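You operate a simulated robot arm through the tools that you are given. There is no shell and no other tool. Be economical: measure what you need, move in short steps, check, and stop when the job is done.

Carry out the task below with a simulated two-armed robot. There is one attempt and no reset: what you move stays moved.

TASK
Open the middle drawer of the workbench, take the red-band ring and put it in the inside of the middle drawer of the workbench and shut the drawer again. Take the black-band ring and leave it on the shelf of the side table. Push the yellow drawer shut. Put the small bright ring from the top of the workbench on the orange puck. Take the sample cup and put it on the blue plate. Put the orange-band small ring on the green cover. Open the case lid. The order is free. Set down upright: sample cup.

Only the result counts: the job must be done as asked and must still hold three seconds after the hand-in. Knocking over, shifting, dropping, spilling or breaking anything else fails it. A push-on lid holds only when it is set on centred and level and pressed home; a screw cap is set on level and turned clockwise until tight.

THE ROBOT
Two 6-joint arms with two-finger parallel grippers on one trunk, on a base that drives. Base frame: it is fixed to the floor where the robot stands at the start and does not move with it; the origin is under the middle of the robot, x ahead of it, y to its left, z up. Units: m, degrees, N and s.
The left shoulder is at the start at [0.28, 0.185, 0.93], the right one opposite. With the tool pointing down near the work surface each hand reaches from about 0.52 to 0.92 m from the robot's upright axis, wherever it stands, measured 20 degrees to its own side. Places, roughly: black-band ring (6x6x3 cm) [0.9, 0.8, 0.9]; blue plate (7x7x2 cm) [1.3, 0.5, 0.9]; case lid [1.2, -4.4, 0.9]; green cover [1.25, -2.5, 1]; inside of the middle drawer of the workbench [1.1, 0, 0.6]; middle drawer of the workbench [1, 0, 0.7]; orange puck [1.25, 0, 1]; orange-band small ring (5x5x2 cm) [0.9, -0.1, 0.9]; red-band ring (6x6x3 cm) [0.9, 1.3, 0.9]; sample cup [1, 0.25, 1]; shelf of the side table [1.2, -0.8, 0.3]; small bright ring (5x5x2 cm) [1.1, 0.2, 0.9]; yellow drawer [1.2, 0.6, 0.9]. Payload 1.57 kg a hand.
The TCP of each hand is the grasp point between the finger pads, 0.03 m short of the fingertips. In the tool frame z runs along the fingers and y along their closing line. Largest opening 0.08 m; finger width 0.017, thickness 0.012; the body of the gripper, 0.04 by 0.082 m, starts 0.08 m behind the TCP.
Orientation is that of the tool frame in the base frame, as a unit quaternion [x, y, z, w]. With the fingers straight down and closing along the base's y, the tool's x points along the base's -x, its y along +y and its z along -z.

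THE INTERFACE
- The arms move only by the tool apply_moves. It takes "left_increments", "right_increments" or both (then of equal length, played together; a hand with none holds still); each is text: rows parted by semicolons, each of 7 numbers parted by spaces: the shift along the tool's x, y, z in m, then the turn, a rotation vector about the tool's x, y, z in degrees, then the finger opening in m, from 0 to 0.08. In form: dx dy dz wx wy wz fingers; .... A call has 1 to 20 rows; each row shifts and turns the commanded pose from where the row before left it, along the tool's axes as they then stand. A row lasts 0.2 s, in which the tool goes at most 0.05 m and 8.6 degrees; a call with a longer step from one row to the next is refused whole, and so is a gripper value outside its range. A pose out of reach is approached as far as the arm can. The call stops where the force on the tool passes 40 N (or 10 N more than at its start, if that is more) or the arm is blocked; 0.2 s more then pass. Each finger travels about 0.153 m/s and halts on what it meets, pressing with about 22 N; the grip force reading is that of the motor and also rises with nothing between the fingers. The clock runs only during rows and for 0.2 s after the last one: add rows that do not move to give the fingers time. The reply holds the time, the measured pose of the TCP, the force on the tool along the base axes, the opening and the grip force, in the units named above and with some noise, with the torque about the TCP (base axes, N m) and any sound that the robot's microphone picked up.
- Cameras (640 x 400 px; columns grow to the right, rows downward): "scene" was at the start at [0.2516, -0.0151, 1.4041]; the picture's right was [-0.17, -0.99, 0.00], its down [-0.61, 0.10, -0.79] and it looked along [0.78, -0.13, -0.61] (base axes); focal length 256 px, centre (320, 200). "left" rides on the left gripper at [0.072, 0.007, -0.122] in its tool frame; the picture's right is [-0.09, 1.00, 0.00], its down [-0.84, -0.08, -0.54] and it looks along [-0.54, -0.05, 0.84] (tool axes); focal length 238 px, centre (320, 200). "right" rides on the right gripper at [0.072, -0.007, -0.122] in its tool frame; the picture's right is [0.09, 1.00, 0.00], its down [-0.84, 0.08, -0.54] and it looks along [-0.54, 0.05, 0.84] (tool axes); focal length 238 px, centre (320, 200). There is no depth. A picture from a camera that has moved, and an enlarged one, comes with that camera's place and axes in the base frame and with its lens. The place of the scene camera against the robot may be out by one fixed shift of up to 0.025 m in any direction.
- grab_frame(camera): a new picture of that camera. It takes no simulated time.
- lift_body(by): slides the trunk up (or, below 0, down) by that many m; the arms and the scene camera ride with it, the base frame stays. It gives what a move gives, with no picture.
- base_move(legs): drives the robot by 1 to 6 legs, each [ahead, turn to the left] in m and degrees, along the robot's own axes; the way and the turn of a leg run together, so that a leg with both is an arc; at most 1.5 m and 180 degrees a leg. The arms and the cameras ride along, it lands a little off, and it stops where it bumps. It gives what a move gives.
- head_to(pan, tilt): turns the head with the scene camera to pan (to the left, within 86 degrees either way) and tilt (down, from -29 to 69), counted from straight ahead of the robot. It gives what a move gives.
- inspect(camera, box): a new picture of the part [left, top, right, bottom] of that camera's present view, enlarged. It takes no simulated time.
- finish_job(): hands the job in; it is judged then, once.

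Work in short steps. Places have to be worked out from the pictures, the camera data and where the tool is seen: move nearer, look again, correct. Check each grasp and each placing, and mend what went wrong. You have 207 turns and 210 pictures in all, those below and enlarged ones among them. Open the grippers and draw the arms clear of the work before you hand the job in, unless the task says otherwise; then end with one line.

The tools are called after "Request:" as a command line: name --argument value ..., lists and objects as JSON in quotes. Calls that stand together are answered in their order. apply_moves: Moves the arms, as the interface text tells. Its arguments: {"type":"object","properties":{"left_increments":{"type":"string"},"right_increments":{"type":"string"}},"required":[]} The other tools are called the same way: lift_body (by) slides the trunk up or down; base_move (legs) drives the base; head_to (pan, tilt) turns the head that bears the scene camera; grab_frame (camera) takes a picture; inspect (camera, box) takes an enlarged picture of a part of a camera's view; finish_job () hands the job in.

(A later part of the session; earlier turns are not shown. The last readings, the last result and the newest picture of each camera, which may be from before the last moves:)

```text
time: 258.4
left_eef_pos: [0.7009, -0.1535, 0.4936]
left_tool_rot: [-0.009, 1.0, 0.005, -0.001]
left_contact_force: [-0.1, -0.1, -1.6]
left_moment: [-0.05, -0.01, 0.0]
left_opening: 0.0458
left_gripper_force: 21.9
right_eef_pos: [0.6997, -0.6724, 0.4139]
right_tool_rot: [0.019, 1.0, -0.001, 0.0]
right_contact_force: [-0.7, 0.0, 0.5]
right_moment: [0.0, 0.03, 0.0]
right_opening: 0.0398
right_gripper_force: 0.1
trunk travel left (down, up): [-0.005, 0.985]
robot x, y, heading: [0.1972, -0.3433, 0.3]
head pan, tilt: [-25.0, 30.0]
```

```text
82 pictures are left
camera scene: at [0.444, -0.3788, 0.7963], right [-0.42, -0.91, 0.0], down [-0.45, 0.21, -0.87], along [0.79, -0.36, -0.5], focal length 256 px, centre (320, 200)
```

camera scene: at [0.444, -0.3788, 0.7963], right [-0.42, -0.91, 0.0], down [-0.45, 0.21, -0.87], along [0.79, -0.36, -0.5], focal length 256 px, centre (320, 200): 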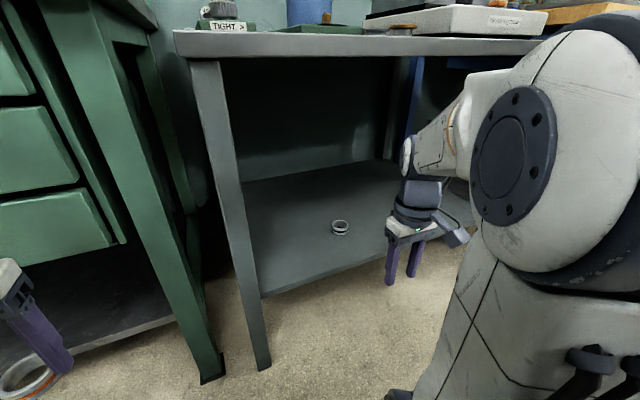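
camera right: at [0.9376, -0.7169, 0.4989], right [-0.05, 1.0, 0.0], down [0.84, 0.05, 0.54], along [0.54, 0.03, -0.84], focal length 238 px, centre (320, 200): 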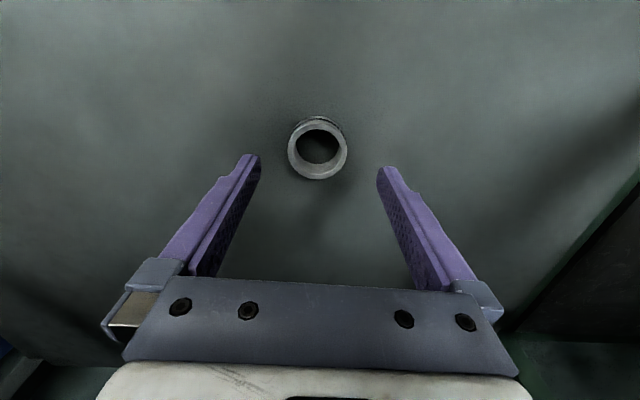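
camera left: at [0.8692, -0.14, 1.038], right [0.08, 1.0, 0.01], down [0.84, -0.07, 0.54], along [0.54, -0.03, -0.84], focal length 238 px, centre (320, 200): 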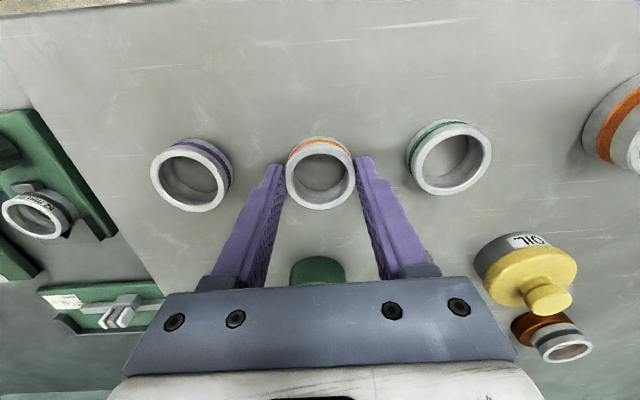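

Ring visible on the shelf. I raise the trunk back and then turn right along the aisle toward the wooden bench (y≈−2.4).

Request:
lift_body --by 0.4

Request:
lift_body --by 0.22

Request:
apply_moves --left_increments "0.03 0.025 0 0 0 0 0.035;0.03 0.025 0 0 0 0 0.035;0.03 0.025 0 0 0 0 0.035;0.03 0.025 0 0 0 0 0.035;0 0 0 0 0 0 0.035;0 0 0 0 0 0 0.035;0 0 0 0 0 0 0.035" --right_increments "0.03 0.01 -0.02 0 0 0 0.04;0.03 0.01 -0.03 0 0 0 0.04;0.03 0.01 -0.03 0 0 0 0.04;0 0.01 -0.03 0 0 0 0.04;0 0 -0.03 0 0 0 0.04;0 0 -0.03 0 0 0 0.04;0 0 0 0 0 0 0.04"

Request:
base_move --legs '[[0, -90]]'

Request:
head_to --pan 0 --tilt 35

Request:
grab_frame --camera "scene"

```text
time: 262.3
left_eef_pos: [0.7001, -0.153, 0.8938]
left_tool_rot: [-0.007, 1.0, 0.004, -0.001]
left_contact_force: [0.2, -0.5, -0.9]
left_moment: [0.03, 0.01, -0.02]
left_opening: 0.0458
left_gripper_force: 21.8
right_eef_pos: [0.7005, -0.6733, 0.8151]
right_tool_rot: [0.019, 1.0, 0.0, 0.001]
right_contact_force: [0.6, -0.6, -0.3]
right_moment: [-0.02, 0.01, -0.03]
right_opening: 0.0401
right_gripper_force: 0.0
trunk travel left (down, up): [-0.405, 0.585]
robot x, y, heading: [0.1946, -0.3433, 0.1]
head pan, tilt: [-25.0, 30.0]
```

```text
time: 264.6
left_eef_pos: [0.7019, -0.1529, 1.1137]
left_tool_rot: [-0.008, 1.0, 0.005, 0.0]
left_contact_force: [-0.4, 0.2, -1.6]
left_moment: [0.0, 0.01, 0.01]
left_opening: 0.0462
left_gripper_force: 22.5
right_eef_pos: [0.7008, -0.6714, 1.0347]
right_tool_rot: [0.019, 1.0, 0.0, 0.0]
right_contact_force: [0.5, 0.3, 0.5]
right_moment: [0.06, -0.01, -0.01]
right_opening: 0.0401
right_gripper_force: 0.1
trunk travel left (down, up): [-0.625, 0.365]
robot x, y, heading: [0.1936, -0.3361, 0.3]
head pan, tilt: [-25.0, 30.0]
```

```text
time: 266.2
left_eef_pos: [0.6623, -0.0263, 1.1086]
left_tool_rot: [-0.008, 1.0, 0.003, -0.002]
left_contact_force: [0.2, 0.9, -0.6]
left_moment: [-0.02, -0.02, 0.03]
left_opening: 0.0459
left_gripper_force: 22.2
left hand out of reach, approached as far as the arm can: row 1, 2, 3, 4
right_eef_pos: [0.654, -0.6669, 1.2014]
right_tool_rot: [0.019, 1.0, 0.001, 0.0]
right_contact_force: [-0.4, 0.2, -0.2]
right_moment: [-0.01, -0.02, -0.02]
right_opening: 0.0398
right_gripper_force: 0.1
right hand out of reach, approached as far as the arm can: row 2, 3, 4
trunk travel left (down, up): [-0.625, 0.365]
robot x, y, heading: [0.1947, -0.343, 0.3]
head pan, tilt: [-25.0, 30.0]
```

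```text
time: 270.4
left_eef_pos: [0.5095, -0.8068, 1.109]
left_tool_rot: [0.701, 0.713, 0.004, 0.002]
left_contact_force: [0.2, 0.3, -1.1]
left_moment: [-0.02, 0.0, 0.03]
left_opening: 0.046
left_gripper_force: 22.2
right_eef_pos: [-0.1286, -0.8001, 1.2013]
right_tool_rot: [0.72, 0.694, -0.001, 0.001]
right_contact_force: [0.2, 0.0, -1.1]
right_moment: [0.02, 0.0, 0.01]
right_opening: 0.0399
right_gripper_force: 0.1
trunk travel left (down, up): [-0.625, 0.365]
robot x, y, heading: [0.1951, -0.3402, -89.6]
head pan, tilt: [-25.0, 30.0]
```

```text
time: 271.3
left_eef_pos: [0.5102, -0.8073, 1.11]
left_tool_rot: [0.701, 0.713, 0.004, 0.001]
left_contact_force: [-0.2, 0.6, -1.1]
left_moment: [0.01, 0.0, 0.02]
left_opening: 0.046
left_gripper_force: 22.2
right_eef_pos: [-0.129, -0.7995, 1.2004]
right_tool_rot: [0.72, 0.694, -0.001, 0.0]
right_contact_force: [0.4, -0.4, 0.1]
right_moment: [0.01, 0.01, -0.01]
right_opening: 0.0399
right_gripper_force: 0.0
trunk travel left (down, up): [-0.625, 0.365]
robot x, y, heading: [0.1925, -0.3404, -89.8]
head pan, tilt: [0.0, 35.0]
```

```text
81 pictures are left
camera scene: at [0.203, -0.5898, 1.4086], right [-1.0, 0.0, 0.0], down [0.0, 0.57, -0.82], along [0.0, -0.82, -0.57], focal length 256 px, centre (320, 200)
```

scene: 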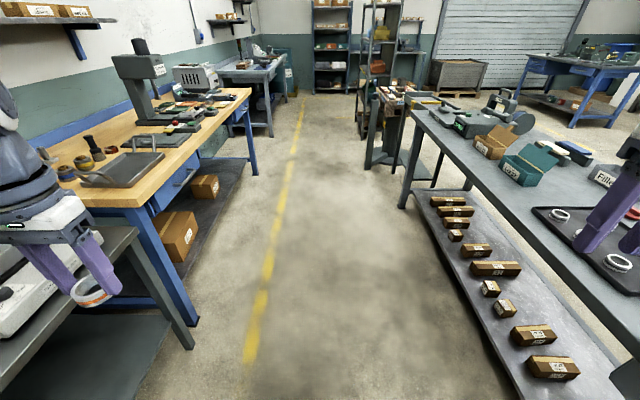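

The aisle is clear. I drive 2.05 m along it and turn to face the wooden bench.

Request:
base_move --legs '[[1.3, 0], [0.75, 0], [0, 90]]'

Request:
grab_frame --camera "scene"

```text
time: 285.2
left_eef_pos: [0.626, -2.0783, 1.1095]
left_tool_rot: [0.014, 1.0, 0.004, -0.002]
left_contact_force: [-0.5, 0.5, -1.7]
left_moment: [0.01, -0.02, 0.0]
left_opening: 0.0461
left_gripper_force: 21.7
right_eef_pos: [0.5857, -2.7167, 1.2001]
right_tool_rot: [0.043, 0.999, 0.0, 0.001]
right_contact_force: [0.3, 0.2, 0.5]
right_moment: [-0.03, 0.02, -0.02]
right_opening: 0.04
right_gripper_force: 0.0
trunk travel left (down, up): [-0.625, 0.365]
robot x, y, heading: [0.1461, -2.3702, -2.6]
head pan, tilt: [0.0, 35.0]
```

```text
80 pictures are left
camera scene: at [0.3991, -2.3814, 1.4085], right [-0.04, -1.0, 0.0], down [-0.57, 0.02, -0.82], along [0.82, -0.03, -0.57], focal length 256 px, centre (320, 200)
```

scene: 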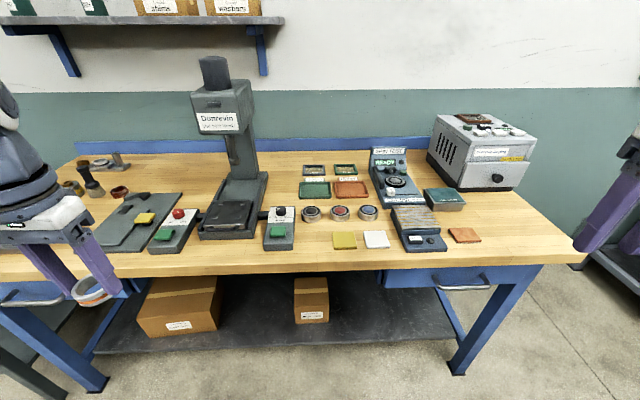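

Request:
inspect --camera "scene" --box '[250, 130, 540, 270]'

Request:
inspect --camera "scene" --box '[60, 130, 310, 260]'

```text
2.21 times, centred on (395, 200) of scene
camera zoom: at [0.3991, -2.3814, 1.4085], right [-0.04, -1.0, 0.0], down [-0.57, 0.02, -0.82], along [0.82, -0.03, -0.57], focal length 565 px, centre (154, 200)
```

zoom: 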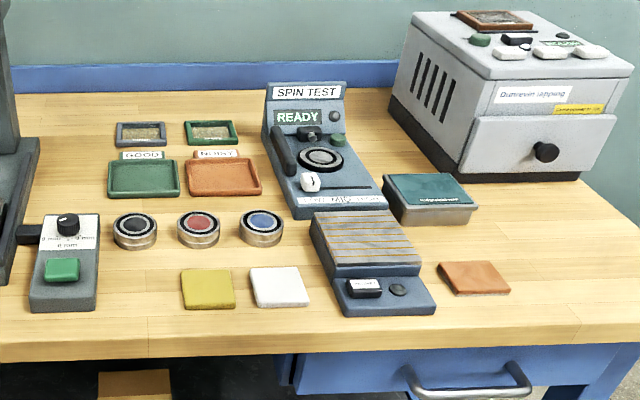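

```text
2.56 times, centred on (185, 195) of scene
camera zoom: at [0.3991, -2.3814, 1.4085], right [-0.04, -1.0, 0.0], down [-0.57, 0.02, -0.82], along [0.82, -0.03, -0.57], focal length 656 px, centre (666, 213)
```

zoom: 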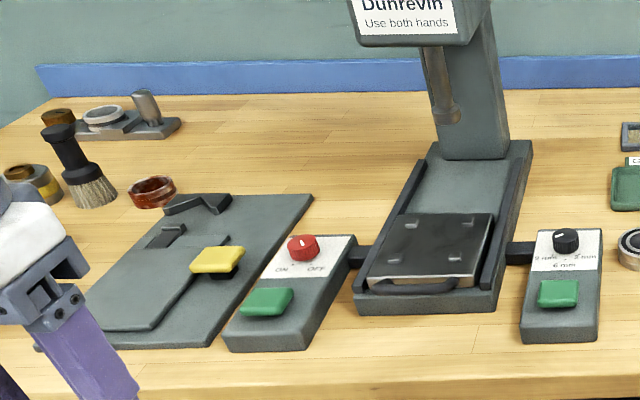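

Several green things here: tray "GOOD", green-framed panel, a teal-lidded box. I look closer.

Request:
inspect --camera "scene" --box '[290, 140, 400, 215]'

Request:
inspect --camera "scene" --box '[360, 140, 540, 250]'

```text
5.33 times, centred on (345, 178) of scene
camera zoom: at [0.3991, -2.3814, 1.4085], right [-0.04, -1.0, 0.0], down [-0.57, 0.02, -0.82], along [0.82, -0.03, -0.57], focal length 1366 px, centre (187, 320)
```

zoom: 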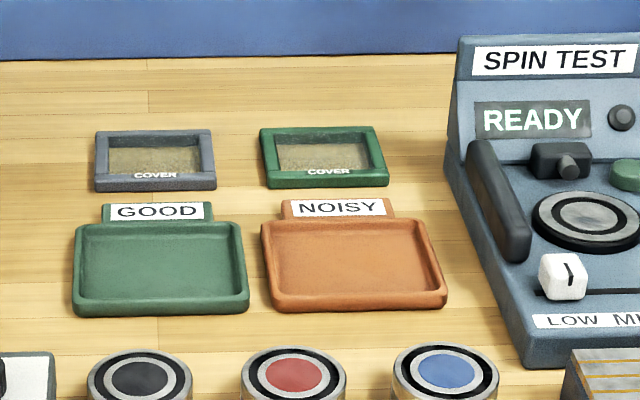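

```text
3.56 times, centred on (450, 195) of scene
camera zoom: at [0.3991, -2.3814, 1.4085], right [-0.04, -1.0, 0.0], down [-0.57, 0.02, -0.82], along [0.82, -0.03, -0.57], focal length 911 px, centre (-142, 218)
```

zoom: 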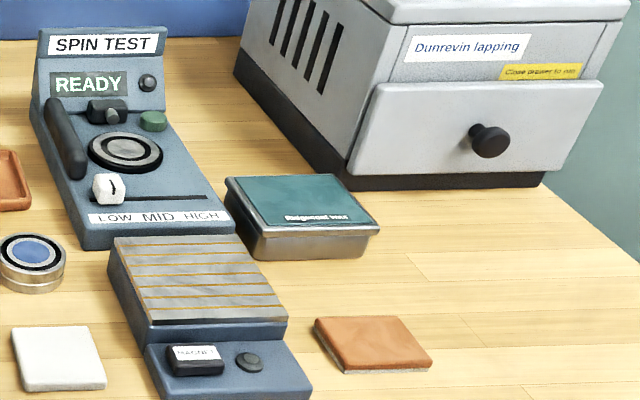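

The two frames are labelled "COVER"; the green one is the target, ≈(1.31,−2.52). I shift the robot to y≈−2.72 so that the left arm faces it.

Request:
base_move --legs '[[0, -67], [0.35, 0], [0, 69.5]]'

Request:
base_move --legs '[[0.12, 0]]'

Request:
head_to --pan 10 --tilt 45

Request:
grab_frame --camera "scene"

Request:
grab_frame --camera "left"

```text
time: 293.4
left_eef_pos: [0.7371, -2.3875, 1.1092]
left_tool_rot: [0.005, 1.0, 0.003, -0.002]
left_contact_force: [0.6, -0.6, -0.9]
left_moment: [0.04, 0.02, 0.02]
left_opening: 0.0459
left_gripper_force: 22.0
right_eef_pos: [0.7111, -3.0272, 1.2006]
right_tool_rot: [0.033, 0.999, -0.001, 0.001]
right_contact_force: [0.1, -0.1, 0.4]
right_moment: [-0.03, 0.04, -0.02]
right_opening: 0.0402
right_gripper_force: 0.0
trunk travel left (down, up): [-0.625, 0.365]
robot x, y, heading: [0.262, -2.6869, -1.1]
head pan, tilt: [0.0, 35.0]
```

```text
time: 294.6
left_eef_pos: [0.8594, -2.3902, 1.1085]
left_tool_rot: [0.006, 1.0, 0.003, -0.002]
left_contact_force: [-0.6, -0.1, -2.1]
left_moment: [-0.04, -0.02, 0.0]
left_opening: 0.0461
left_gripper_force: 22.0
right_eef_pos: [0.8347, -3.0287, 1.2011]
right_tool_rot: [0.032, 0.999, 0.0, 0.001]
right_contact_force: [0.1, 0.3, 0.6]
right_moment: [-0.02, -0.04, -0.03]
right_opening: 0.04
right_gripper_force: 0.1
trunk travel left (down, up): [-0.625, 0.365]
robot x, y, heading: [0.387, -2.6945, -1.4]
head pan, tilt: [0.0, 35.0]
```

```text
time: 295.3
left_eef_pos: [0.8594, -2.3907, 1.1096]
left_tool_rot: [0.005, 1.0, 0.004, -0.002]
left_contact_force: [-0.8, -0.3, -0.6]
left_moment: [0.03, -0.03, 0.01]
left_opening: 0.0461
left_gripper_force: 22.0
right_eef_pos: [0.8345, -3.0294, 1.2013]
right_tool_rot: [0.033, 0.999, -0.001, 0.001]
right_contact_force: [-0.1, -0.7, 1.0]
right_moment: [0.0, 0.0, -0.02]
right_opening: 0.04
right_gripper_force: 0.2
trunk travel left (down, up): [-0.625, 0.365]
robot x, y, heading: [0.3847, -2.6928, -1.2]
head pan, tilt: [10.0, 45.0]
```

```text
75 pictures are left
camera scene: at [0.6319, -2.6841, 1.3938], right [0.15, -0.99, 0.0], down [-0.7, -0.11, -0.71], along [0.7, 0.11, -0.71], focal length 256 px, centre (320, 200)
```

scene: 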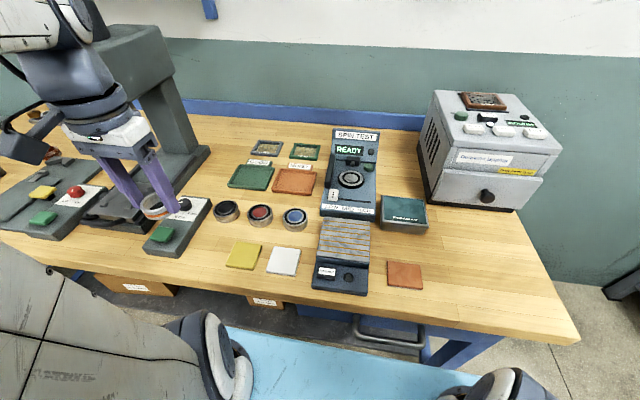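

```text
74 pictures are left
camera left: at [0.7883, -2.3838, 1.2318], right [0.1, 0.99, 0.01], down [0.84, -0.09, 0.54], along [0.54, -0.05, -0.84], focal length 238 px, centre (320, 200)
```

left: 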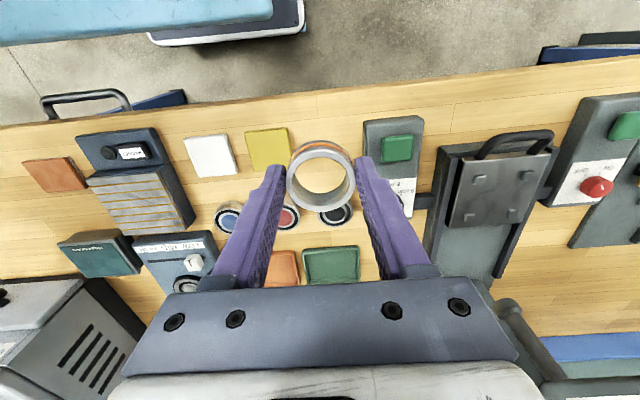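

Green cover ≈(1.31,−2.53, z≈0.90). I raise the trunk 0.22 m, nudge forward 4.5 cm, and bring the ring toward it staying high.

Request:
lift_body --by 0.22

Request:
base_move --legs '[[0.04, 1.2]]'

Request:
apply_moves --left_increments "-0.035 -0.02 0.02 0 0 0 0.035;-0.035 -0.02 0.02 0 0 0 0.035;-0.035 -0.02 0.02 0 0 0 0.035;-0.035 -0.02 0.02 0 0 0 0.035;-0.035 -0.02 0.02 0 0 0 0.035;-0.035 -0.02 0.02 0 0 0 0.035;-0.035 -0.02 0.02 0 0 0 0.035;0 0 0 0 0 0 0.035"

Request:
grab_frame --camera "left"

```text
time: 297.7
left_eef_pos: [0.8594, -2.3903, 1.3276]
left_tool_rot: [0.006, 1.0, 0.003, -0.002]
left_contact_force: [-0.3, 0.5, -0.2]
left_moment: [-0.05, 0.02, 0.02]
left_opening: 0.0462
left_gripper_force: 21.7
right_eef_pos: [0.8356, -3.03, 1.4207]
right_tool_rot: [0.032, 0.999, 0.0, 0.0]
right_contact_force: [-0.2, 0.4, 0.2]
right_moment: [0.02, 0.03, 0.02]
right_opening: 0.0399
right_gripper_force: 0.0
trunk travel left (down, up): [-0.845, 0.145]
robot x, y, heading: [0.3857, -2.6929, -1.4]
head pan, tilt: [10.0, 45.0]
```

```text
time: 298.5
left_eef_pos: [0.8926, -2.3805, 1.329]
left_tool_rot: [-0.006, 1.0, 0.003, -0.002]
left_contact_force: [-0.6, 0.1, -0.6]
left_moment: [-0.01, 0.02, -0.01]
left_opening: 0.0461
left_gripper_force: 21.9
right_eef_pos: [0.8825, -3.0201, 1.4214]
right_tool_rot: [0.021, 1.0, -0.001, 0.002]
right_contact_force: [0.9, -0.4, 0.0]
right_moment: [0.01, 0.01, 0.01]
right_opening: 0.04
right_gripper_force: 0.0
trunk travel left (down, up): [-0.845, 0.145]
robot x, y, heading: [0.4283, -2.6919, 0.0]
head pan, tilt: [10.0, 45.0]
```

```text
time: 300.3
left_eef_pos: [1.1398, -2.5162, 1.1861]
left_tool_rot: [-0.006, 1.0, 0.004, -0.002]
left_contact_force: [-0.8, 0.1, -1.0]
left_moment: [0.0, 0.0, -0.01]
left_opening: 0.0462
left_gripper_force: 22.6
right_eef_pos: [0.8829, -3.0201, 1.4202]
right_tool_rot: [0.022, 1.0, -0.001, 0.0]
right_contact_force: [-0.2, 0.0, 0.0]
right_moment: [0.02, 0.06, 0.0]
right_opening: 0.04
right_gripper_force: 0.0
trunk travel left (down, up): [-0.845, 0.145]
robot x, y, heading: [0.4231, -2.696, 0.1]
head pan, tilt: [10.0, 45.0]
```

```text
73 pictures are left
camera left: at [1.0682, -2.5118, 1.3089], right [0.08, 1.0, 0.01], down [0.84, -0.07, 0.54], along [0.54, -0.04, -0.84], focal length 238 px, centre (320, 200)
```

left: 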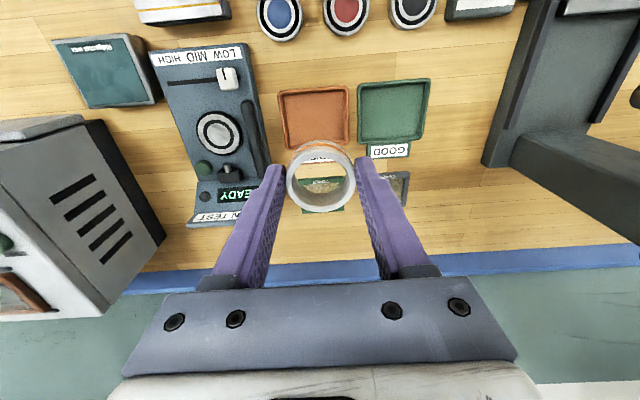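

I zoom to locate the cover behind the ring.

Request:
inspect --camera "left" --box '[240, 120, 440, 230]'

```text
3.20 times, centred on (340, 175) of left
camera zoom: at [1.0682, -2.5118, 1.3089], right [0.08, 1.0, 0.01], down [0.84, -0.07, 0.54], along [0.54, -0.04, -0.84], focal length 763 px, centre (256, 280)
```

zoom: 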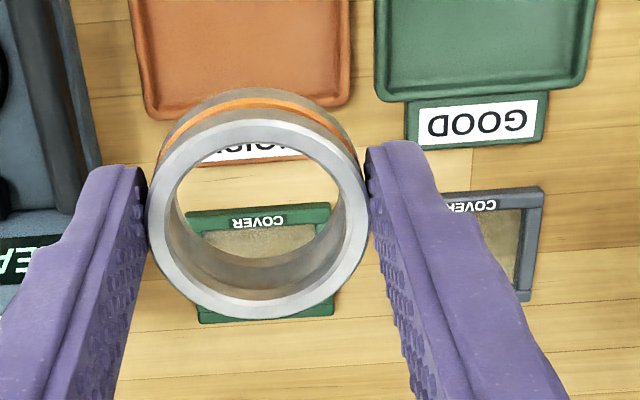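

Cover centre ≈(1.317,−2.526). I advance and lower toward it.

Request:
apply_moves --left_increments "-0.03 -0.002 0.035 0 0 0 0.035;-0.03 -0.002 0.035 0 0 0 0.035;-0.035 -0.002 0.03 0 0 0 0.035;-0.035 -0.002 0.03 0 0 0 0.035;-0.035 -0.002 0.03 0 0 0 0.035;-0.01 0 0.02 0 0 0 0.035;0 0 0 0 0 0 0.035"

Request:
grab_frame --camera "left"

```text
time: 301.9
left_eef_pos: [1.3132, -2.5222, 1.0046]
left_tool_rot: [-0.006, 1.0, 0.003, -0.003]
left_contact_force: [0.3, -0.4, -0.4]
left_moment: [0.03, -0.01, 0.04]
left_opening: 0.0462
left_gripper_force: 22.5
right_eef_pos: [0.8828, -3.02, 1.4201]
right_tool_rot: [0.021, 1.0, -0.001, 0.0]
right_contact_force: [0.1, 0.4, 0.4]
right_moment: [0.03, 0.0, -0.01]
right_opening: 0.0399
right_gripper_force: 0.1
trunk travel left (down, up): [-0.845, 0.145]
robot x, y, heading: [0.4269, -2.6957, 0.0]
head pan, tilt: [10.0, 45.0]
```

```text
71 pictures are left
camera left: at [1.2416, -2.5175, 1.1275], right [0.08, 1.0, 0.01], down [0.84, -0.07, 0.54], along [0.54, -0.04, -0.84], focal length 238 px, centre (320, 200)
```

left: 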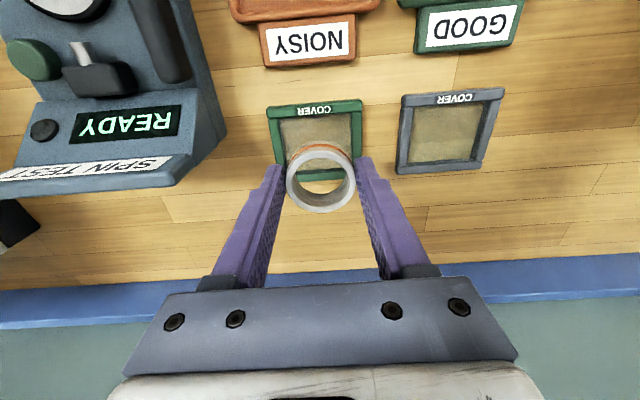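

Cover centre ≈(1.319,−2.526). I align (+6 mm x, −3 mm y) and lower to z≈0.955.

Request:
apply_moves --left_increments "-0.008 -0.003 0.02 0 0 0 0.035;0 0 0.02 0 0 0 0.035;0 0 0.01 0 0 0 0.035;0 0 0 0 0 0 0.035"

Request:
inspect --camera "left" --box '[220, 70, 420, 220]'

```text
time: 302.9
left_eef_pos: [1.3216, -2.5236, 0.956]
left_tool_rot: [-0.006, 1.0, 0.004, -0.002]
left_contact_force: [0.3, 0.9, -1.1]
left_moment: [-0.01, -0.02, -0.02]
left_opening: 0.0461
left_gripper_force: 22.3
right_eef_pos: [0.8828, -3.0204, 1.4215]
right_tool_rot: [0.021, 1.0, 0.0, 0.0]
right_contact_force: [0.4, 0.4, -0.5]
right_moment: [0.02, 0.02, 0.0]
right_opening: 0.0399
right_gripper_force: 0.0
trunk travel left (down, up): [-0.845, 0.145]
robot x, y, heading: [0.4249, -2.6917, -0.2]
head pan, tilt: [10.0, 45.0]
```

```text
2.67 times, centred on (320, 145) of left
camera zoom: at [1.251, -2.5192, 1.0788], right [0.08, 1.0, 0.01], down [0.84, -0.07, 0.54], along [0.54, -0.04, -0.84], focal length 636 px, centre (320, 347)
```

zoom: 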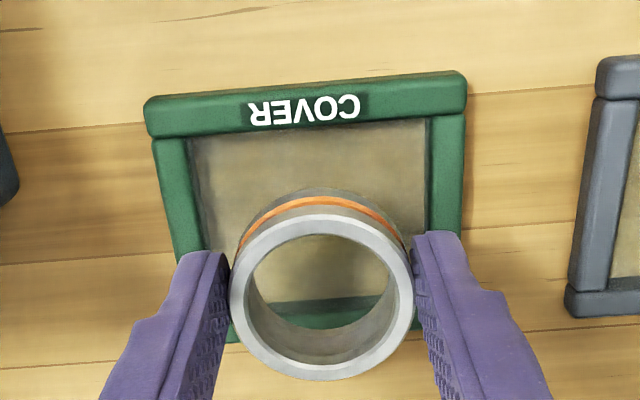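

Aligned within 3 mm. I lower in small steps to contact.

Request:
apply_moves --left_increments "-0.002 -0.002 0.006 0 0 0 0.035;0 0 0.005 0 0 0 0.035;0 0 0 0 0 0 0.035"

Request:
apply_moves --left_increments "0 0 0.003 0 0 0 0.035;0 0 0.003 0 0 0 0.035;0 0 0 0 0 0 0.035"

Request:
apply_moves --left_increments "0 0 0.003 0 0 0 0.035;0 0 0.002 0 0 0 0.035;0 0 0 0 0 0 0.035"

Request:
inspect --camera "left" --box '[220, 70, 420, 220]'

```text
time: 303.7
left_eef_pos: [1.322, -2.5268, 0.9457]
left_tool_rot: [-0.006, 1.0, 0.005, -0.002]
left_contact_force: [-0.1, -0.9, -1.9]
left_moment: [0.01, 0.02, -0.02]
left_opening: 0.0461
left_gripper_force: 21.9
right_eef_pos: [0.8831, -3.0196, 1.4205]
right_tool_rot: [0.021, 1.0, -0.001, 0.0]
right_contact_force: [-0.1, 0.8, -0.6]
right_moment: [0.0, 0.0, 0.0]
right_opening: 0.0401
right_gripper_force: 0.0
trunk travel left (down, up): [-0.845, 0.145]
robot x, y, heading: [0.4264, -2.6938, 0.2]
head pan, tilt: [10.0, 45.0]
```

```text
time: 304.5
left_eef_pos: [1.3231, -2.5284, 0.9387]
left_tool_rot: [-0.005, 1.0, 0.003, -0.001]
left_contact_force: [0.1, -1.2, -0.6]
left_moment: [-0.02, -0.02, -0.01]
left_opening: 0.0463
left_gripper_force: 22.1
right_eef_pos: [0.8813, -3.0198, 1.4201]
right_tool_rot: [0.021, 1.0, -0.001, 0.0]
right_contact_force: [-0.5, -0.1, -0.3]
right_moment: [-0.04, 0.05, -0.04]
right_opening: 0.04
right_gripper_force: 0.0
trunk travel left (down, up): [-0.845, 0.145]
robot x, y, heading: [0.4233, -2.6936, 0.1]
head pan, tilt: [10.0, 45.0]
```

```text
time: 305.3
left_eef_pos: [1.3209, -2.5268, 0.9347]
left_tool_rot: [-0.007, 1.0, 0.003, -0.002]
left_contact_force: [0.2, -1.0, -0.7]
left_moment: [0.01, 0.01, -0.03]
left_opening: 0.0464
left_gripper_force: 21.5
right_eef_pos: [0.8824, -3.0194, 1.4204]
right_tool_rot: [0.021, 1.0, -0.001, 0.0]
right_contact_force: [0.3, 1.1, -0.9]
right_moment: [-0.01, -0.02, -0.01]
right_opening: 0.0401
right_gripper_force: 0.0
trunk travel left (down, up): [-0.845, 0.145]
robot x, y, heading: [0.4262, -2.6926, 0.1]
head pan, tilt: [10.0, 45.0]
```

```text
2.67 times, centred on (320, 145) of left
camera zoom: at [1.25, -2.522, 1.0569], right [0.08, 1.0, 0.01], down [0.84, -0.07, 0.54], along [0.54, -0.04, -0.84], focal length 636 px, centre (320, 347)
```

zoom: 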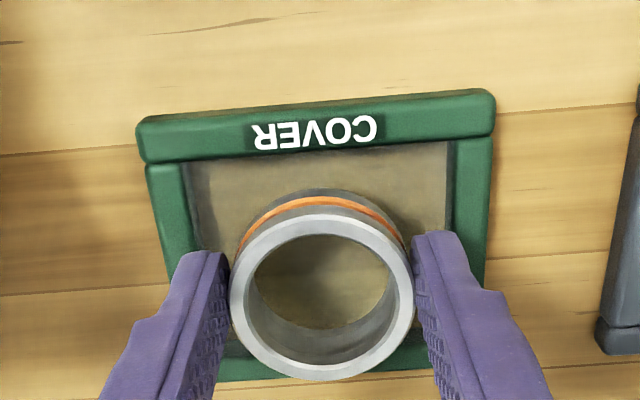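

Ring is inside the frame. Continuing down slightly (shifting 3 mm back).

Request:
apply_moves --left_increments "0.003 0 0.003 0 0 0 0.035;0 0 0.003 0 0 0 0.035;0 0 0 0 0 0 0.035"

Request:
apply_moves --left_increments "0 0 0.003 0 0 0 0.035;0 0 0.002 0 0 0 0.035;0 0 0 0 0 0 0.035"

Request:
apply_moves --left_increments "0 0 0.003 0 0 0 0.035;0 0 0.002 0 0 0 0.035;0 0 0 0 0 0 0.035"

```text
time: 306.1
left_eef_pos: [1.3191, -2.5272, 0.9274]
left_tool_rot: [-0.006, 1.0, 0.003, -0.001]
left_contact_force: [-0.2, 0.7, -0.7]
left_moment: [-0.02, 0.02, 0.0]
left_opening: 0.0463
left_gripper_force: 22.2
right_eef_pos: [0.8826, -3.0201, 1.4212]
right_tool_rot: [0.021, 1.0, -0.001, 0.0]
right_contact_force: [0.8, 0.1, -0.7]
right_moment: [0.04, 0.03, -0.02]
right_opening: 0.0398
right_gripper_force: 0.1
trunk travel left (down, up): [-0.845, 0.145]
robot x, y, heading: [0.4226, -2.6967, 0.1]
head pan, tilt: [10.0, 45.0]
```

```text
time: 306.9
left_eef_pos: [1.3201, -2.5274, 0.9257]
left_tool_rot: [-0.006, 1.0, 0.004, 0.001]
left_contact_force: [1.4, 0.3, 16.3]
left_moment: [-0.12, -0.12, -0.04]
left_opening: 0.0462
left_gripper_force: 22.6
right_eef_pos: [0.8819, -3.0204, 1.4201]
right_tool_rot: [0.021, 1.0, 0.0, 0.001]
right_contact_force: [0.6, 0.9, 0.2]
right_moment: [-0.02, 0.0, 0.04]
right_opening: 0.0398
right_gripper_force: 0.0
trunk travel left (down, up): [-0.845, 0.145]
robot x, y, heading: [0.4243, -2.6948, -0.1]
head pan, tilt: [10.0, 45.0]
```

```text
time: 307.7
left_eef_pos: [1.3209, -2.5284, 0.9222]
left_tool_rot: [-0.007, 1.0, 0.003, 0.002]
left_contact_force: [5.3, -0.4, 26.7]
left_moment: [-0.46, 0.03, 0.04]
left_opening: 0.0462
left_gripper_force: 22.1
right_eef_pos: [0.8808, -3.0203, 1.4208]
right_tool_rot: [0.021, 1.0, 0.0, 0.002]
right_contact_force: [0.5, -0.5, 0.3]
right_moment: [-0.01, -0.03, -0.02]
right_opening: 0.0399
right_gripper_force: 0.1
trunk travel left (down, up): [-0.845, 0.145]
robot x, y, heading: [0.4231, -2.6956, 0.3]
head pan, tilt: [10.0, 45.0]
```

Contact (27 N). I raise ~5 mm so the fingers clear the frame rim, then open slightly and withdraw.

Request:
apply_moves --left_increments "0 0 -0.005 0 0 0 0.046;0 0 -0.002 0 0 0 0.046;0 0 0 0 0 0 0.054;0 0 0 0 0 0 0.058;0 0 0 0 0 0 0.058;0 0 -0.03 0 0 0 0.058;0 0 -0.04 0 0 0 0.058;0 0 -0.04 0 0 0 0.058;0 0 0 0 0 0 0.058"

Request:
grab_frame --camera "left"

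```text
time: 309.7
left_eef_pos: [1.3248, -2.5299, 1.0359]
left_tool_rot: [-0.007, 1.0, 0.003, -0.002]
left_contact_force: [0.7, -1.4, 1.4]
left_moment: [0.01, -0.01, 0.01]
left_opening: 0.0582
left_gripper_force: 0.0
left hand out of reach, approached as far as the arm can: row 7
right_eef_pos: [0.8818, -3.0194, 1.4202]
right_tool_rot: [0.021, 1.0, 0.001, 0.0]
right_contact_force: [0.1, 0.2, 0.4]
right_moment: [-0.01, -0.02, 0.0]
right_opening: 0.0401
right_gripper_force: 0.2
trunk travel left (down, up): [-0.845, 0.145]
robot x, y, heading: [0.4259, -2.6914, 0.2]
head pan, tilt: [10.0, 45.0]
```

```text
68 pictures are left
camera left: at [1.254, -2.5254, 1.1584], right [0.08, 1.0, 0.01], down [0.84, -0.07, 0.54], along [0.54, -0.04, -0.84], focal length 238 px, centre (320, 200)
```

left: 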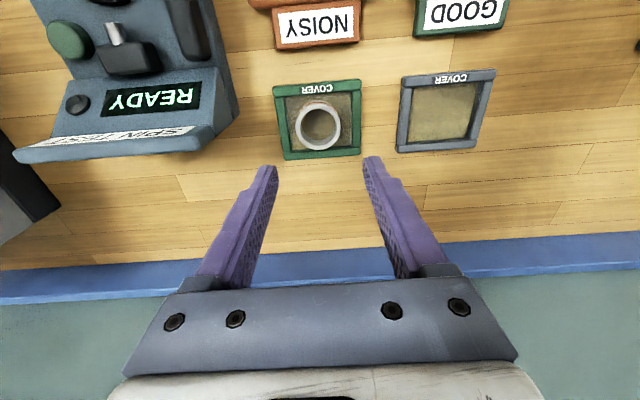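

The ring sits well on the green cover. Now for the case lid: back off, turn right and look along the aisle.

Request:
base_move --legs '[[-0.24, 0], [0, -90]]'

Request:
head_to --pan 15 --tilt 30

Request:
grab_frame --camera "scene"

```text
time: 315.3
left_eef_pos: [0.3671, -3.5905, 1.0338]
left_tool_rot: [0.696, 0.718, 0.004, 0.001]
left_contact_force: [0.2, -0.6, -0.9]
left_moment: [0.02, -0.01, 0.02]
left_opening: 0.0579
left_gripper_force: 0.1
right_eef_pos: [-0.1298, -3.1573, 1.4213]
right_tool_rot: [0.715, 0.699, -0.001, 0.0]
right_contact_force: [-0.6, 0.0, 0.3]
right_moment: [-0.04, -0.02, 0.0]
right_opening: 0.0398
right_gripper_force: 0.1
trunk travel left (down, up): [-0.845, 0.145]
robot x, y, heading: [0.1883, -2.6937, -88.9]
head pan, tilt: [10.0, 45.0]
```

```text
time: 316.1
left_eef_pos: [0.3674, -3.5907, 1.0347]
left_tool_rot: [0.695, 0.719, 0.004, 0.001]
left_contact_force: [0.7, 0.3, -0.6]
left_moment: [-0.02, -0.02, 0.01]
left_opening: 0.0578
left_gripper_force: 0.1
right_eef_pos: [-0.1299, -3.1568, 1.4208]
right_tool_rot: [0.715, 0.699, -0.001, 0.0]
right_contact_force: [0.5, 1.0, 0.0]
right_moment: [0.0, 0.02, 0.01]
right_opening: 0.0401
right_gripper_force: 0.0
trunk travel left (down, up): [-0.845, 0.145]
robot x, y, heading: [0.1908, -2.692, -88.6]
head pan, tilt: [15.0, 30.0]
```

```text
67 pictures are left
camera scene: at [0.2229, -2.9415, 1.6363], right [-0.96, -0.28, 0.0], down [-0.14, 0.48, -0.87], along [0.24, -0.83, -0.5], focal length 256 px, centre (320, 200)
```

scene: 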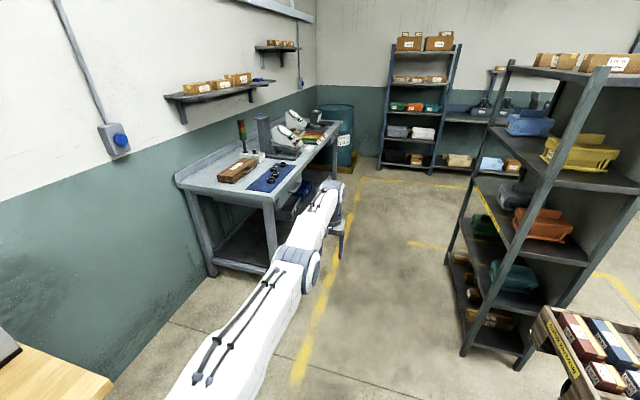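

I quickly check the wooden bench for any disturbance after the swing.

Request:
head_to --pan 80 --tilt 35

Request:
grab_frame --camera "scene"

```text
time: 317.4
left_eef_pos: [0.3687, -3.5904, 1.0349]
left_tool_rot: [0.696, 0.718, 0.004, 0.001]
left_contact_force: [-0.6, 0.9, 0.6]
left_moment: [0.03, 0.02, -0.02]
left_opening: 0.0579
left_gripper_force: 0.0
right_eef_pos: [-0.1298, -3.1576, 1.42]
right_tool_rot: [0.716, 0.699, 0.0, 0.0]
right_contact_force: [-0.2, 0.0, 0.1]
right_moment: [0.02, 0.01, -0.02]
right_opening: 0.0397
right_gripper_force: 0.0
trunk travel left (down, up): [-0.845, 0.145]
robot x, y, heading: [0.1871, -2.6946, -88.8]
head pan, tilt: [80.0, 35.0]
```

```text
66 pictures are left
camera scene: at [0.2848, -2.8683, 1.6286], right [-0.16, -0.99, 0.0], down [-0.57, 0.09, -0.82], along [0.81, -0.13, -0.57], focal length 256 px, centre (320, 200)
```

scene: 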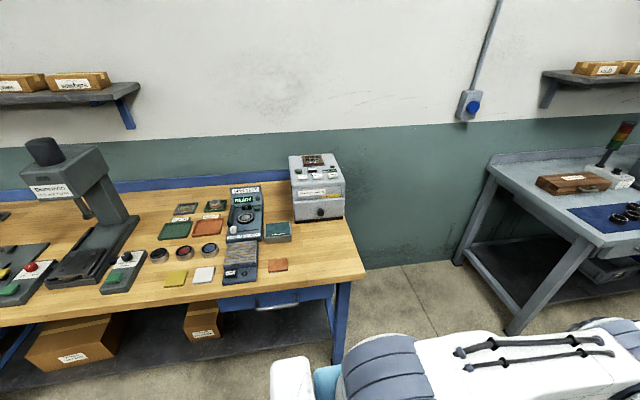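

Nothing disturbed. The brown case at ≈(1.2,−4.4) is the target; I zoom on it.

Request:
inspect --camera "scene" --box '[500, 140, 640, 230]'

```text
4.44 times, centred on (570, 185) of scene
camera zoom: at [0.2848, -2.8683, 1.6286], right [-0.16, -0.99, 0.0], down [-0.57, 0.09, -0.82], along [0.81, -0.13, -0.57], focal length 1139 px, centre (-791, 267)
```

zoom: 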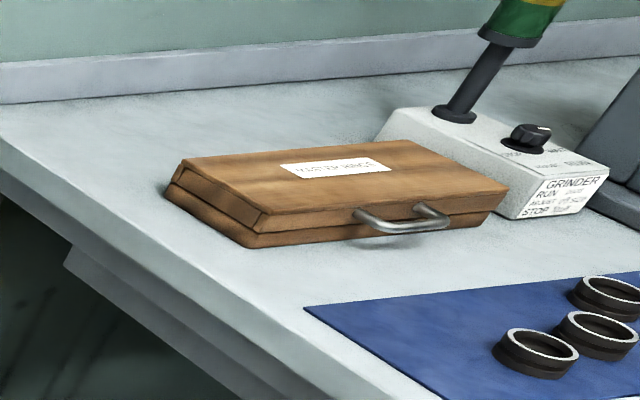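

I tuck the left arm, lower the trunk to normal, and drive to y≈−4.2 facing the bench.

Request:
apply_moves --left_increments "0.045 0 0 0 0 0 0.06;0.045 0 0 0 0 0 0.06;0.045 0 0 0 0 0 0.06;0.045 0 0 0 0 0 0.06;0.045 0 0 0 0 0 0.06;0.045 0 0 0 0 0 0.06;0.045 0 0 0 0 0 0.06;0 0 0 0 0 0 0.06"

Request:
base_move --legs '[[1.45, -1], [0, 90]]'

Request:
head_to --pan -5 --tilt 40

Request:
grab_frame --camera "scene"

```text
time: 319.2
left_eef_pos: [0.3683, -3.5915, 1.0346]
left_tool_rot: [0.695, 0.719, 0.004, 0.0]
left_contact_force: [-0.3, 0.5, -0.2]
left_moment: [0.0, -0.04, 0.03]
left_opening: 0.0599
left_gripper_force: 0.1
left hand out of reach, approached as far as the arm can: row 1, 2, 3, 4, 5, 6, 7
right_eef_pos: [-0.1296, -3.1568, 1.4197]
right_tool_rot: [0.715, 0.699, -0.001, 0.0]
right_contact_force: [-0.4, 0.1, -0.5]
right_moment: [0.01, -0.01, 0.03]
right_opening: 0.04
right_gripper_force: 0.0
trunk travel left (down, up): [-0.845, 0.145]
robot x, y, heading: [0.1895, -2.6924, -89.2]
head pan, tilt: [80.0, 35.0]
```

```text
time: 330.1
left_eef_pos: [1.107, -3.9334, 1.0341]
left_tool_rot: [-0.011, 1.0, 0.003, -0.002]
left_contact_force: [-0.1, 0.0, -0.1]
left_moment: [-0.03, 0.03, 0.0]
left_opening: 0.0599
left_gripper_force: 0.1
right_eef_pos: [0.6693, -4.4288, 1.4203]
right_tool_rot: [0.016, 1.0, -0.001, 0.001]
right_contact_force: [-0.3, 0.1, 0.3]
right_moment: [0.0, 0.0, 0.02]
right_opening: 0.04
right_gripper_force: 0.1
trunk travel left (down, up): [-0.845, 0.145]
robot x, y, heading: [0.2066, -4.1072, 0.4]
head pan, tilt: [80.0, 35.0]
```

```text
time: 331.7
left_eef_pos: [1.1062, -3.933, 1.0343]
left_tool_rot: [-0.011, 1.0, 0.004, -0.003]
left_contact_force: [0.7, 0.9, -0.8]
left_moment: [0.0, 0.01, 0.01]
left_opening: 0.0602
left_gripper_force: 0.1
right_eef_pos: [0.6689, -4.4275, 1.4206]
right_tool_rot: [0.015, 1.0, -0.001, 0.0]
right_contact_force: [-0.1, 0.5, -0.5]
right_moment: [-0.02, 0.01, 0.01]
right_opening: 0.0398
right_gripper_force: 0.0
trunk travel left (down, up): [-0.845, 0.145]
robot x, y, heading: [0.2025, -4.1048, 0.7]
head pan, tilt: [-5.0, 40.0]
```

```text
64 pictures are left
camera scene: at [0.4597, -4.1113, 1.621], right [-0.07, -1.0, 0.0], down [-0.64, 0.05, -0.77], along [0.76, -0.06, -0.64], focal length 256 px, centre (320, 200)
```

scene: 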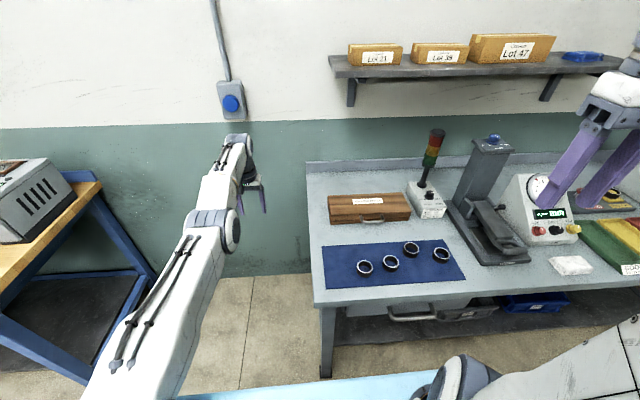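

I zoom in on the case.

Request:
inspect --camera "scene" --box '[310, 160, 470, 260]'

```text
4.00 times, centred on (390, 210) of scene
camera zoom: at [0.4597, -4.1113, 1.621], right [-0.07, -1.0, 0.0], down [-0.64, 0.05, -0.77], along [0.76, -0.06, -0.64], focal length 1025 px, centre (40, 160)
```

zoom: 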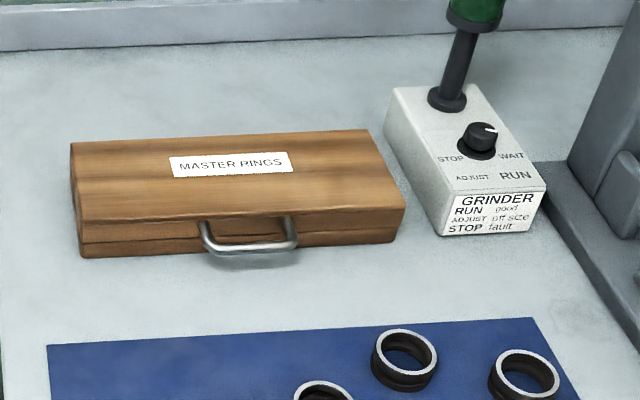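

The lid hinges at the back with a bail handle in front: bar ≈(1.14,−4.37,0.91). I'll use the right hand (tool down, fingers closing along x, gripping at the fingertips) and lift along an arc. First tuck the left arm.

Request:
apply_moves --left_increments "0.02 0 -0.02 0 0 0 0.04;0.02 0 -0.02 0 0 0 0.04;0.02 0 -0.02 0 0 0 0.04;0.03 0 0 0 0 0 0.04;0.03 0 0 0 0 0 0.04;0.03 0 0 0 0 0 0.04;0 0 0 0 0 0 0.04" --right_increments "-0.02 0 0.03 0 0 8.5 0.06;-0.02 0 0.03 0 0 8.5 0.06;0 0 0 0 0 8.5 0.06;0 0 0 0 0 8.5 0.06;0 0 0 0 0 8.5 0.06;0 0 0 0 0 8.5 0.06;0 0 0 0 0 0 0.06"

```text
time: 333.3
left_eef_pos: [1.101, -3.9375, 1.1008]
left_tool_rot: [-0.012, 1.0, 0.003, -0.003]
left_contact_force: [0.2, 0.0, -0.4]
left_moment: [0.0, -0.03, -0.02]
left_opening: 0.0399
left_gripper_force: 0.1
left hand out of reach, approached as far as the arm can: row 1, 2, 3, 4, 5, 6
right_eef_pos: [0.7097, -4.4328, 1.3615]
right_tool_rot: [0.446, 0.895, 0.0, 0.001]
right_contact_force: [-0.2, -0.2, 0.4]
right_moment: [0.04, -0.02, 0.01]
right_opening: 0.06
right_gripper_force: 0.1
trunk travel left (down, up): [-0.845, 0.145]
robot x, y, heading: [0.2039, -4.1045, 0.8]
head pan, tilt: [-5.0, 40.0]
```

The left arm is jammed by the raised trunk geometry; lowering the trunk should free it (left hand is over open floor). Then tuck it and finish the right-hand yaw.

Request:
lift_body --by -0.22

Request:
apply_moves --left_increments "0.03 0 -0.02 0 0 0 0.04;0.03 0 -0.02 0 0 0 0.04;0.03 0 -0.02 0 0 0 0.04;0.03 0 -0.02 0 0 0 0.04;0.03 0 -0.03 0 0 0 0.04;0.03 0 -0.03 0 0 0 0.04;0.03 0 -0.03 0 0 0 0.04;0.03 0 -0.03 0 0 0 0.04;0.03 0 0 0 0 0 0.04;0.03 0 0 0 0 0 0.04;0.03 0 0 0 0 0 0.04;0 0 0 0 0 0 0.04" --right_increments "0 0 0 0 0 8.5 0.06;0 0 0 0 0 8.5 0.06;0 0 0 0 0 8.5 0.06;0 0 0 0 0 8.5 0.06;0 0 0 0 0 3.5 0.06;0 0 0 0 0 0 0.06;0 0 0 0 0 0 0.06;0 0 0 0 0 0 0.06;0 0 0 0 0 0 0.06;0 0 0 0 0 0 0.06;0 0 0 0 0 0 0.06;0 0 0 0 0 0 0.06"

```text
time: 335.6
left_eef_pos: [1.1013, -3.9371, 0.8805]
left_tool_rot: [-0.011, 1.0, 0.004, -0.003]
left_contact_force: [-0.4, 0.0, -0.3]
left_moment: [0.04, -0.01, -0.01]
left_opening: 0.0402
left_gripper_force: 0.0
right_eef_pos: [0.7081, -4.4323, 1.1403]
right_tool_rot: [0.444, 0.896, 0.0, 0.001]
right_contact_force: [-0.7, 0.1, -0.2]
right_moment: [-0.03, -0.01, 0.01]
right_opening: 0.0599
right_gripper_force: 0.1
trunk travel left (down, up): [-0.625, 0.365]
robot x, y, heading: [0.2103, -4.1092, 0.7]
head pan, tilt: [-5.0, 40.0]
```

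```text
time: 338.2
left_eef_pos: [1.0768, -3.9428, 0.9894]
left_tool_rot: [-0.012, 1.0, 0.003, -0.005]
left_contact_force: [-0.3, 1.1, -1.0]
left_moment: [0.0, -0.02, 0.03]
left_opening: 0.0399
left_gripper_force: 0.1
left hand out of reach, approached as far as the arm can: row 1, 2, 3, 4, 5, 6, 7, 8, 9, 10, 11
right_eef_pos: [0.7088, -4.4325, 1.1398]
right_tool_rot: [0.709, 0.706, 0.0, 0.001]
right_contact_force: [0.0, -0.5, -0.1]
right_moment: [0.01, 0.02, 0.03]
right_opening: 0.0598
right_gripper_force: 0.2
trunk travel left (down, up): [-0.625, 0.365]
robot x, y, heading: [0.2112, -4.1065, 0.9]
head pan, tilt: [-5.0, 40.0]
```

The arm is at a straight-elbow singularity; I move it sideways/up first, then inward.

Request:
apply_moves --left_increments "0 -0.02 -0.04 0 0 0 0.04;0 -0.02 -0.04 0 0 0 0.04;0 -0.02 -0.04 0 0 0 0.04;0.02 -0.02 -0.035 0 0 0 0.04;0.02 -0.02 -0.035 0 0 0 0.04;0.03 -0.02 -0.02 0 0 0 0.04;0.03 -0.02 -0.02 0 0 0 0.04;0.03 -0.02 0 0 0 0 0.04;0.03 0 0 0 0 0 0.04;0 0 0 0 0 0 0.04"

```text
time: 340.4
left_eef_pos: [0.8813, -4.0859, 1.174]
left_tool_rot: [-0.011, 1.0, 0.003, -0.004]
left_contact_force: [0.1, -0.2, -0.1]
left_moment: [0.01, 0.0, -0.01]
left_opening: 0.0402
left_gripper_force: 0.0
left hand out of reach, approached as far as the arm can: row 1, 2, 3, 5
right_eef_pos: [0.7094, -4.4322, 1.1403]
right_tool_rot: [0.709, 0.705, 0.0, 0.001]
right_contact_force: [-0.6, 0.3, -0.3]
right_moment: [0.03, -0.02, -0.02]
right_opening: 0.0603
right_gripper_force: 0.0
trunk travel left (down, up): [-0.625, 0.365]
robot x, y, heading: [0.208, -4.1071, 0.7]
head pan, tilt: [-5.0, 40.0]
```

Freed. I pull the left hand in, and advance the base 0.17 m with the right hand high to look at the handle.

Request:
apply_moves --left_increments "0.04 0.015 0 0 0 0 0.04;0.04 0.015 0 0 0 0 0.04;0.04 0.015 0 0 0 0 0.04;0.04 0.015 0 0 0 0 0.04;0.04 0.015 0 0 0 0 0.04;0.03 0.015 0 0 0 0 0.04;0 0 0 0 0 0 0.04"

Request:
base_move --legs '[[0.17, -0.7]]'

Request:
grab_frame --camera "right"

Request:
grab_frame --camera "scene"

```text
time: 342.0
left_eef_pos: [0.6822, -4.0158, 1.1789]
left_tool_rot: [-0.011, 1.0, 0.004, -0.005]
left_contact_force: [0.3, -0.2, 0.8]
left_moment: [-0.01, 0.0, -0.01]
left_opening: 0.0401
left_gripper_force: 0.2
left hand out of reach, approached as far as the arm can: row 6
right_eef_pos: [0.7082, -4.4323, 1.1394]
right_tool_rot: [0.709, 0.705, 0.001, 0.002]
right_contact_force: [1.0, -0.6, -0.3]
right_moment: [-0.04, 0.01, 0.02]
right_opening: 0.06
right_gripper_force: 0.0
trunk travel left (down, up): [-0.625, 0.365]
robot x, y, heading: [0.2081, -4.1029, 0.5]
head pan, tilt: [-5.0, 40.0]
```

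```text
time: 343.5
left_eef_pos: [0.8508, -4.0225, 1.1797]
left_tool_rot: [-0.005, 1.0, 0.004, -0.003]
left_contact_force: [-0.3, -0.9, 0.0]
left_moment: [0.01, 0.0, 0.01]
left_opening: 0.0398
left_gripper_force: 0.0
right_eef_pos: [0.8732, -4.4377, 1.1399]
right_tool_rot: [0.714, 0.7, 0.0, 0.001]
right_contact_force: [0.1, -0.2, -0.2]
right_moment: [-0.01, -0.01, 0.0]
right_opening: 0.06
right_gripper_force: 0.1
trunk travel left (down, up): [-0.625, 0.365]
robot x, y, heading: [0.3756, -4.1057, -0.1]
head pan, tilt: [-5.0, 40.0]
```

```text
62 pictures are left
camera right: at [0.8676, -4.3658, 1.2618], right [1.0, 0.07, 0.0], down [0.06, -0.84, 0.54], along [0.04, -0.54, -0.84], focal length 238 px, centre (320, 200)
```

right: 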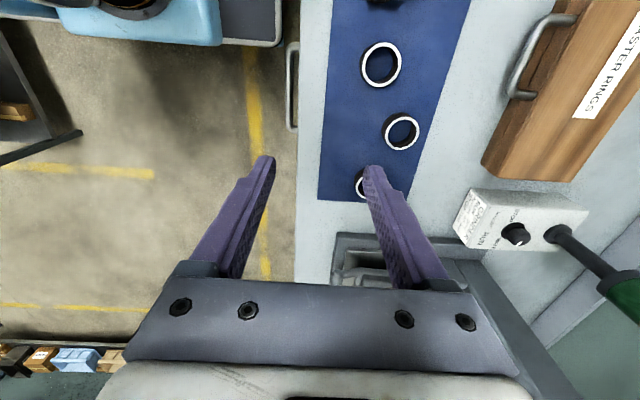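

```text
61 pictures are left
camera scene: at [0.6271, -4.1138, 1.4011], right [-0.09, -1.0, 0.0], down [-0.64, 0.06, -0.77], along [0.76, -0.07, -0.64], focal length 256 px, centre (320, 200)
```

scene: 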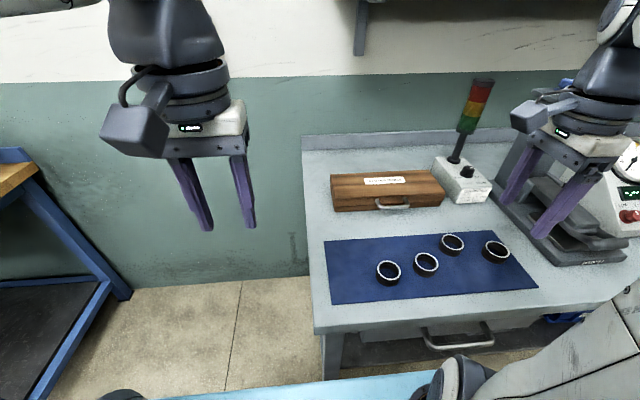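

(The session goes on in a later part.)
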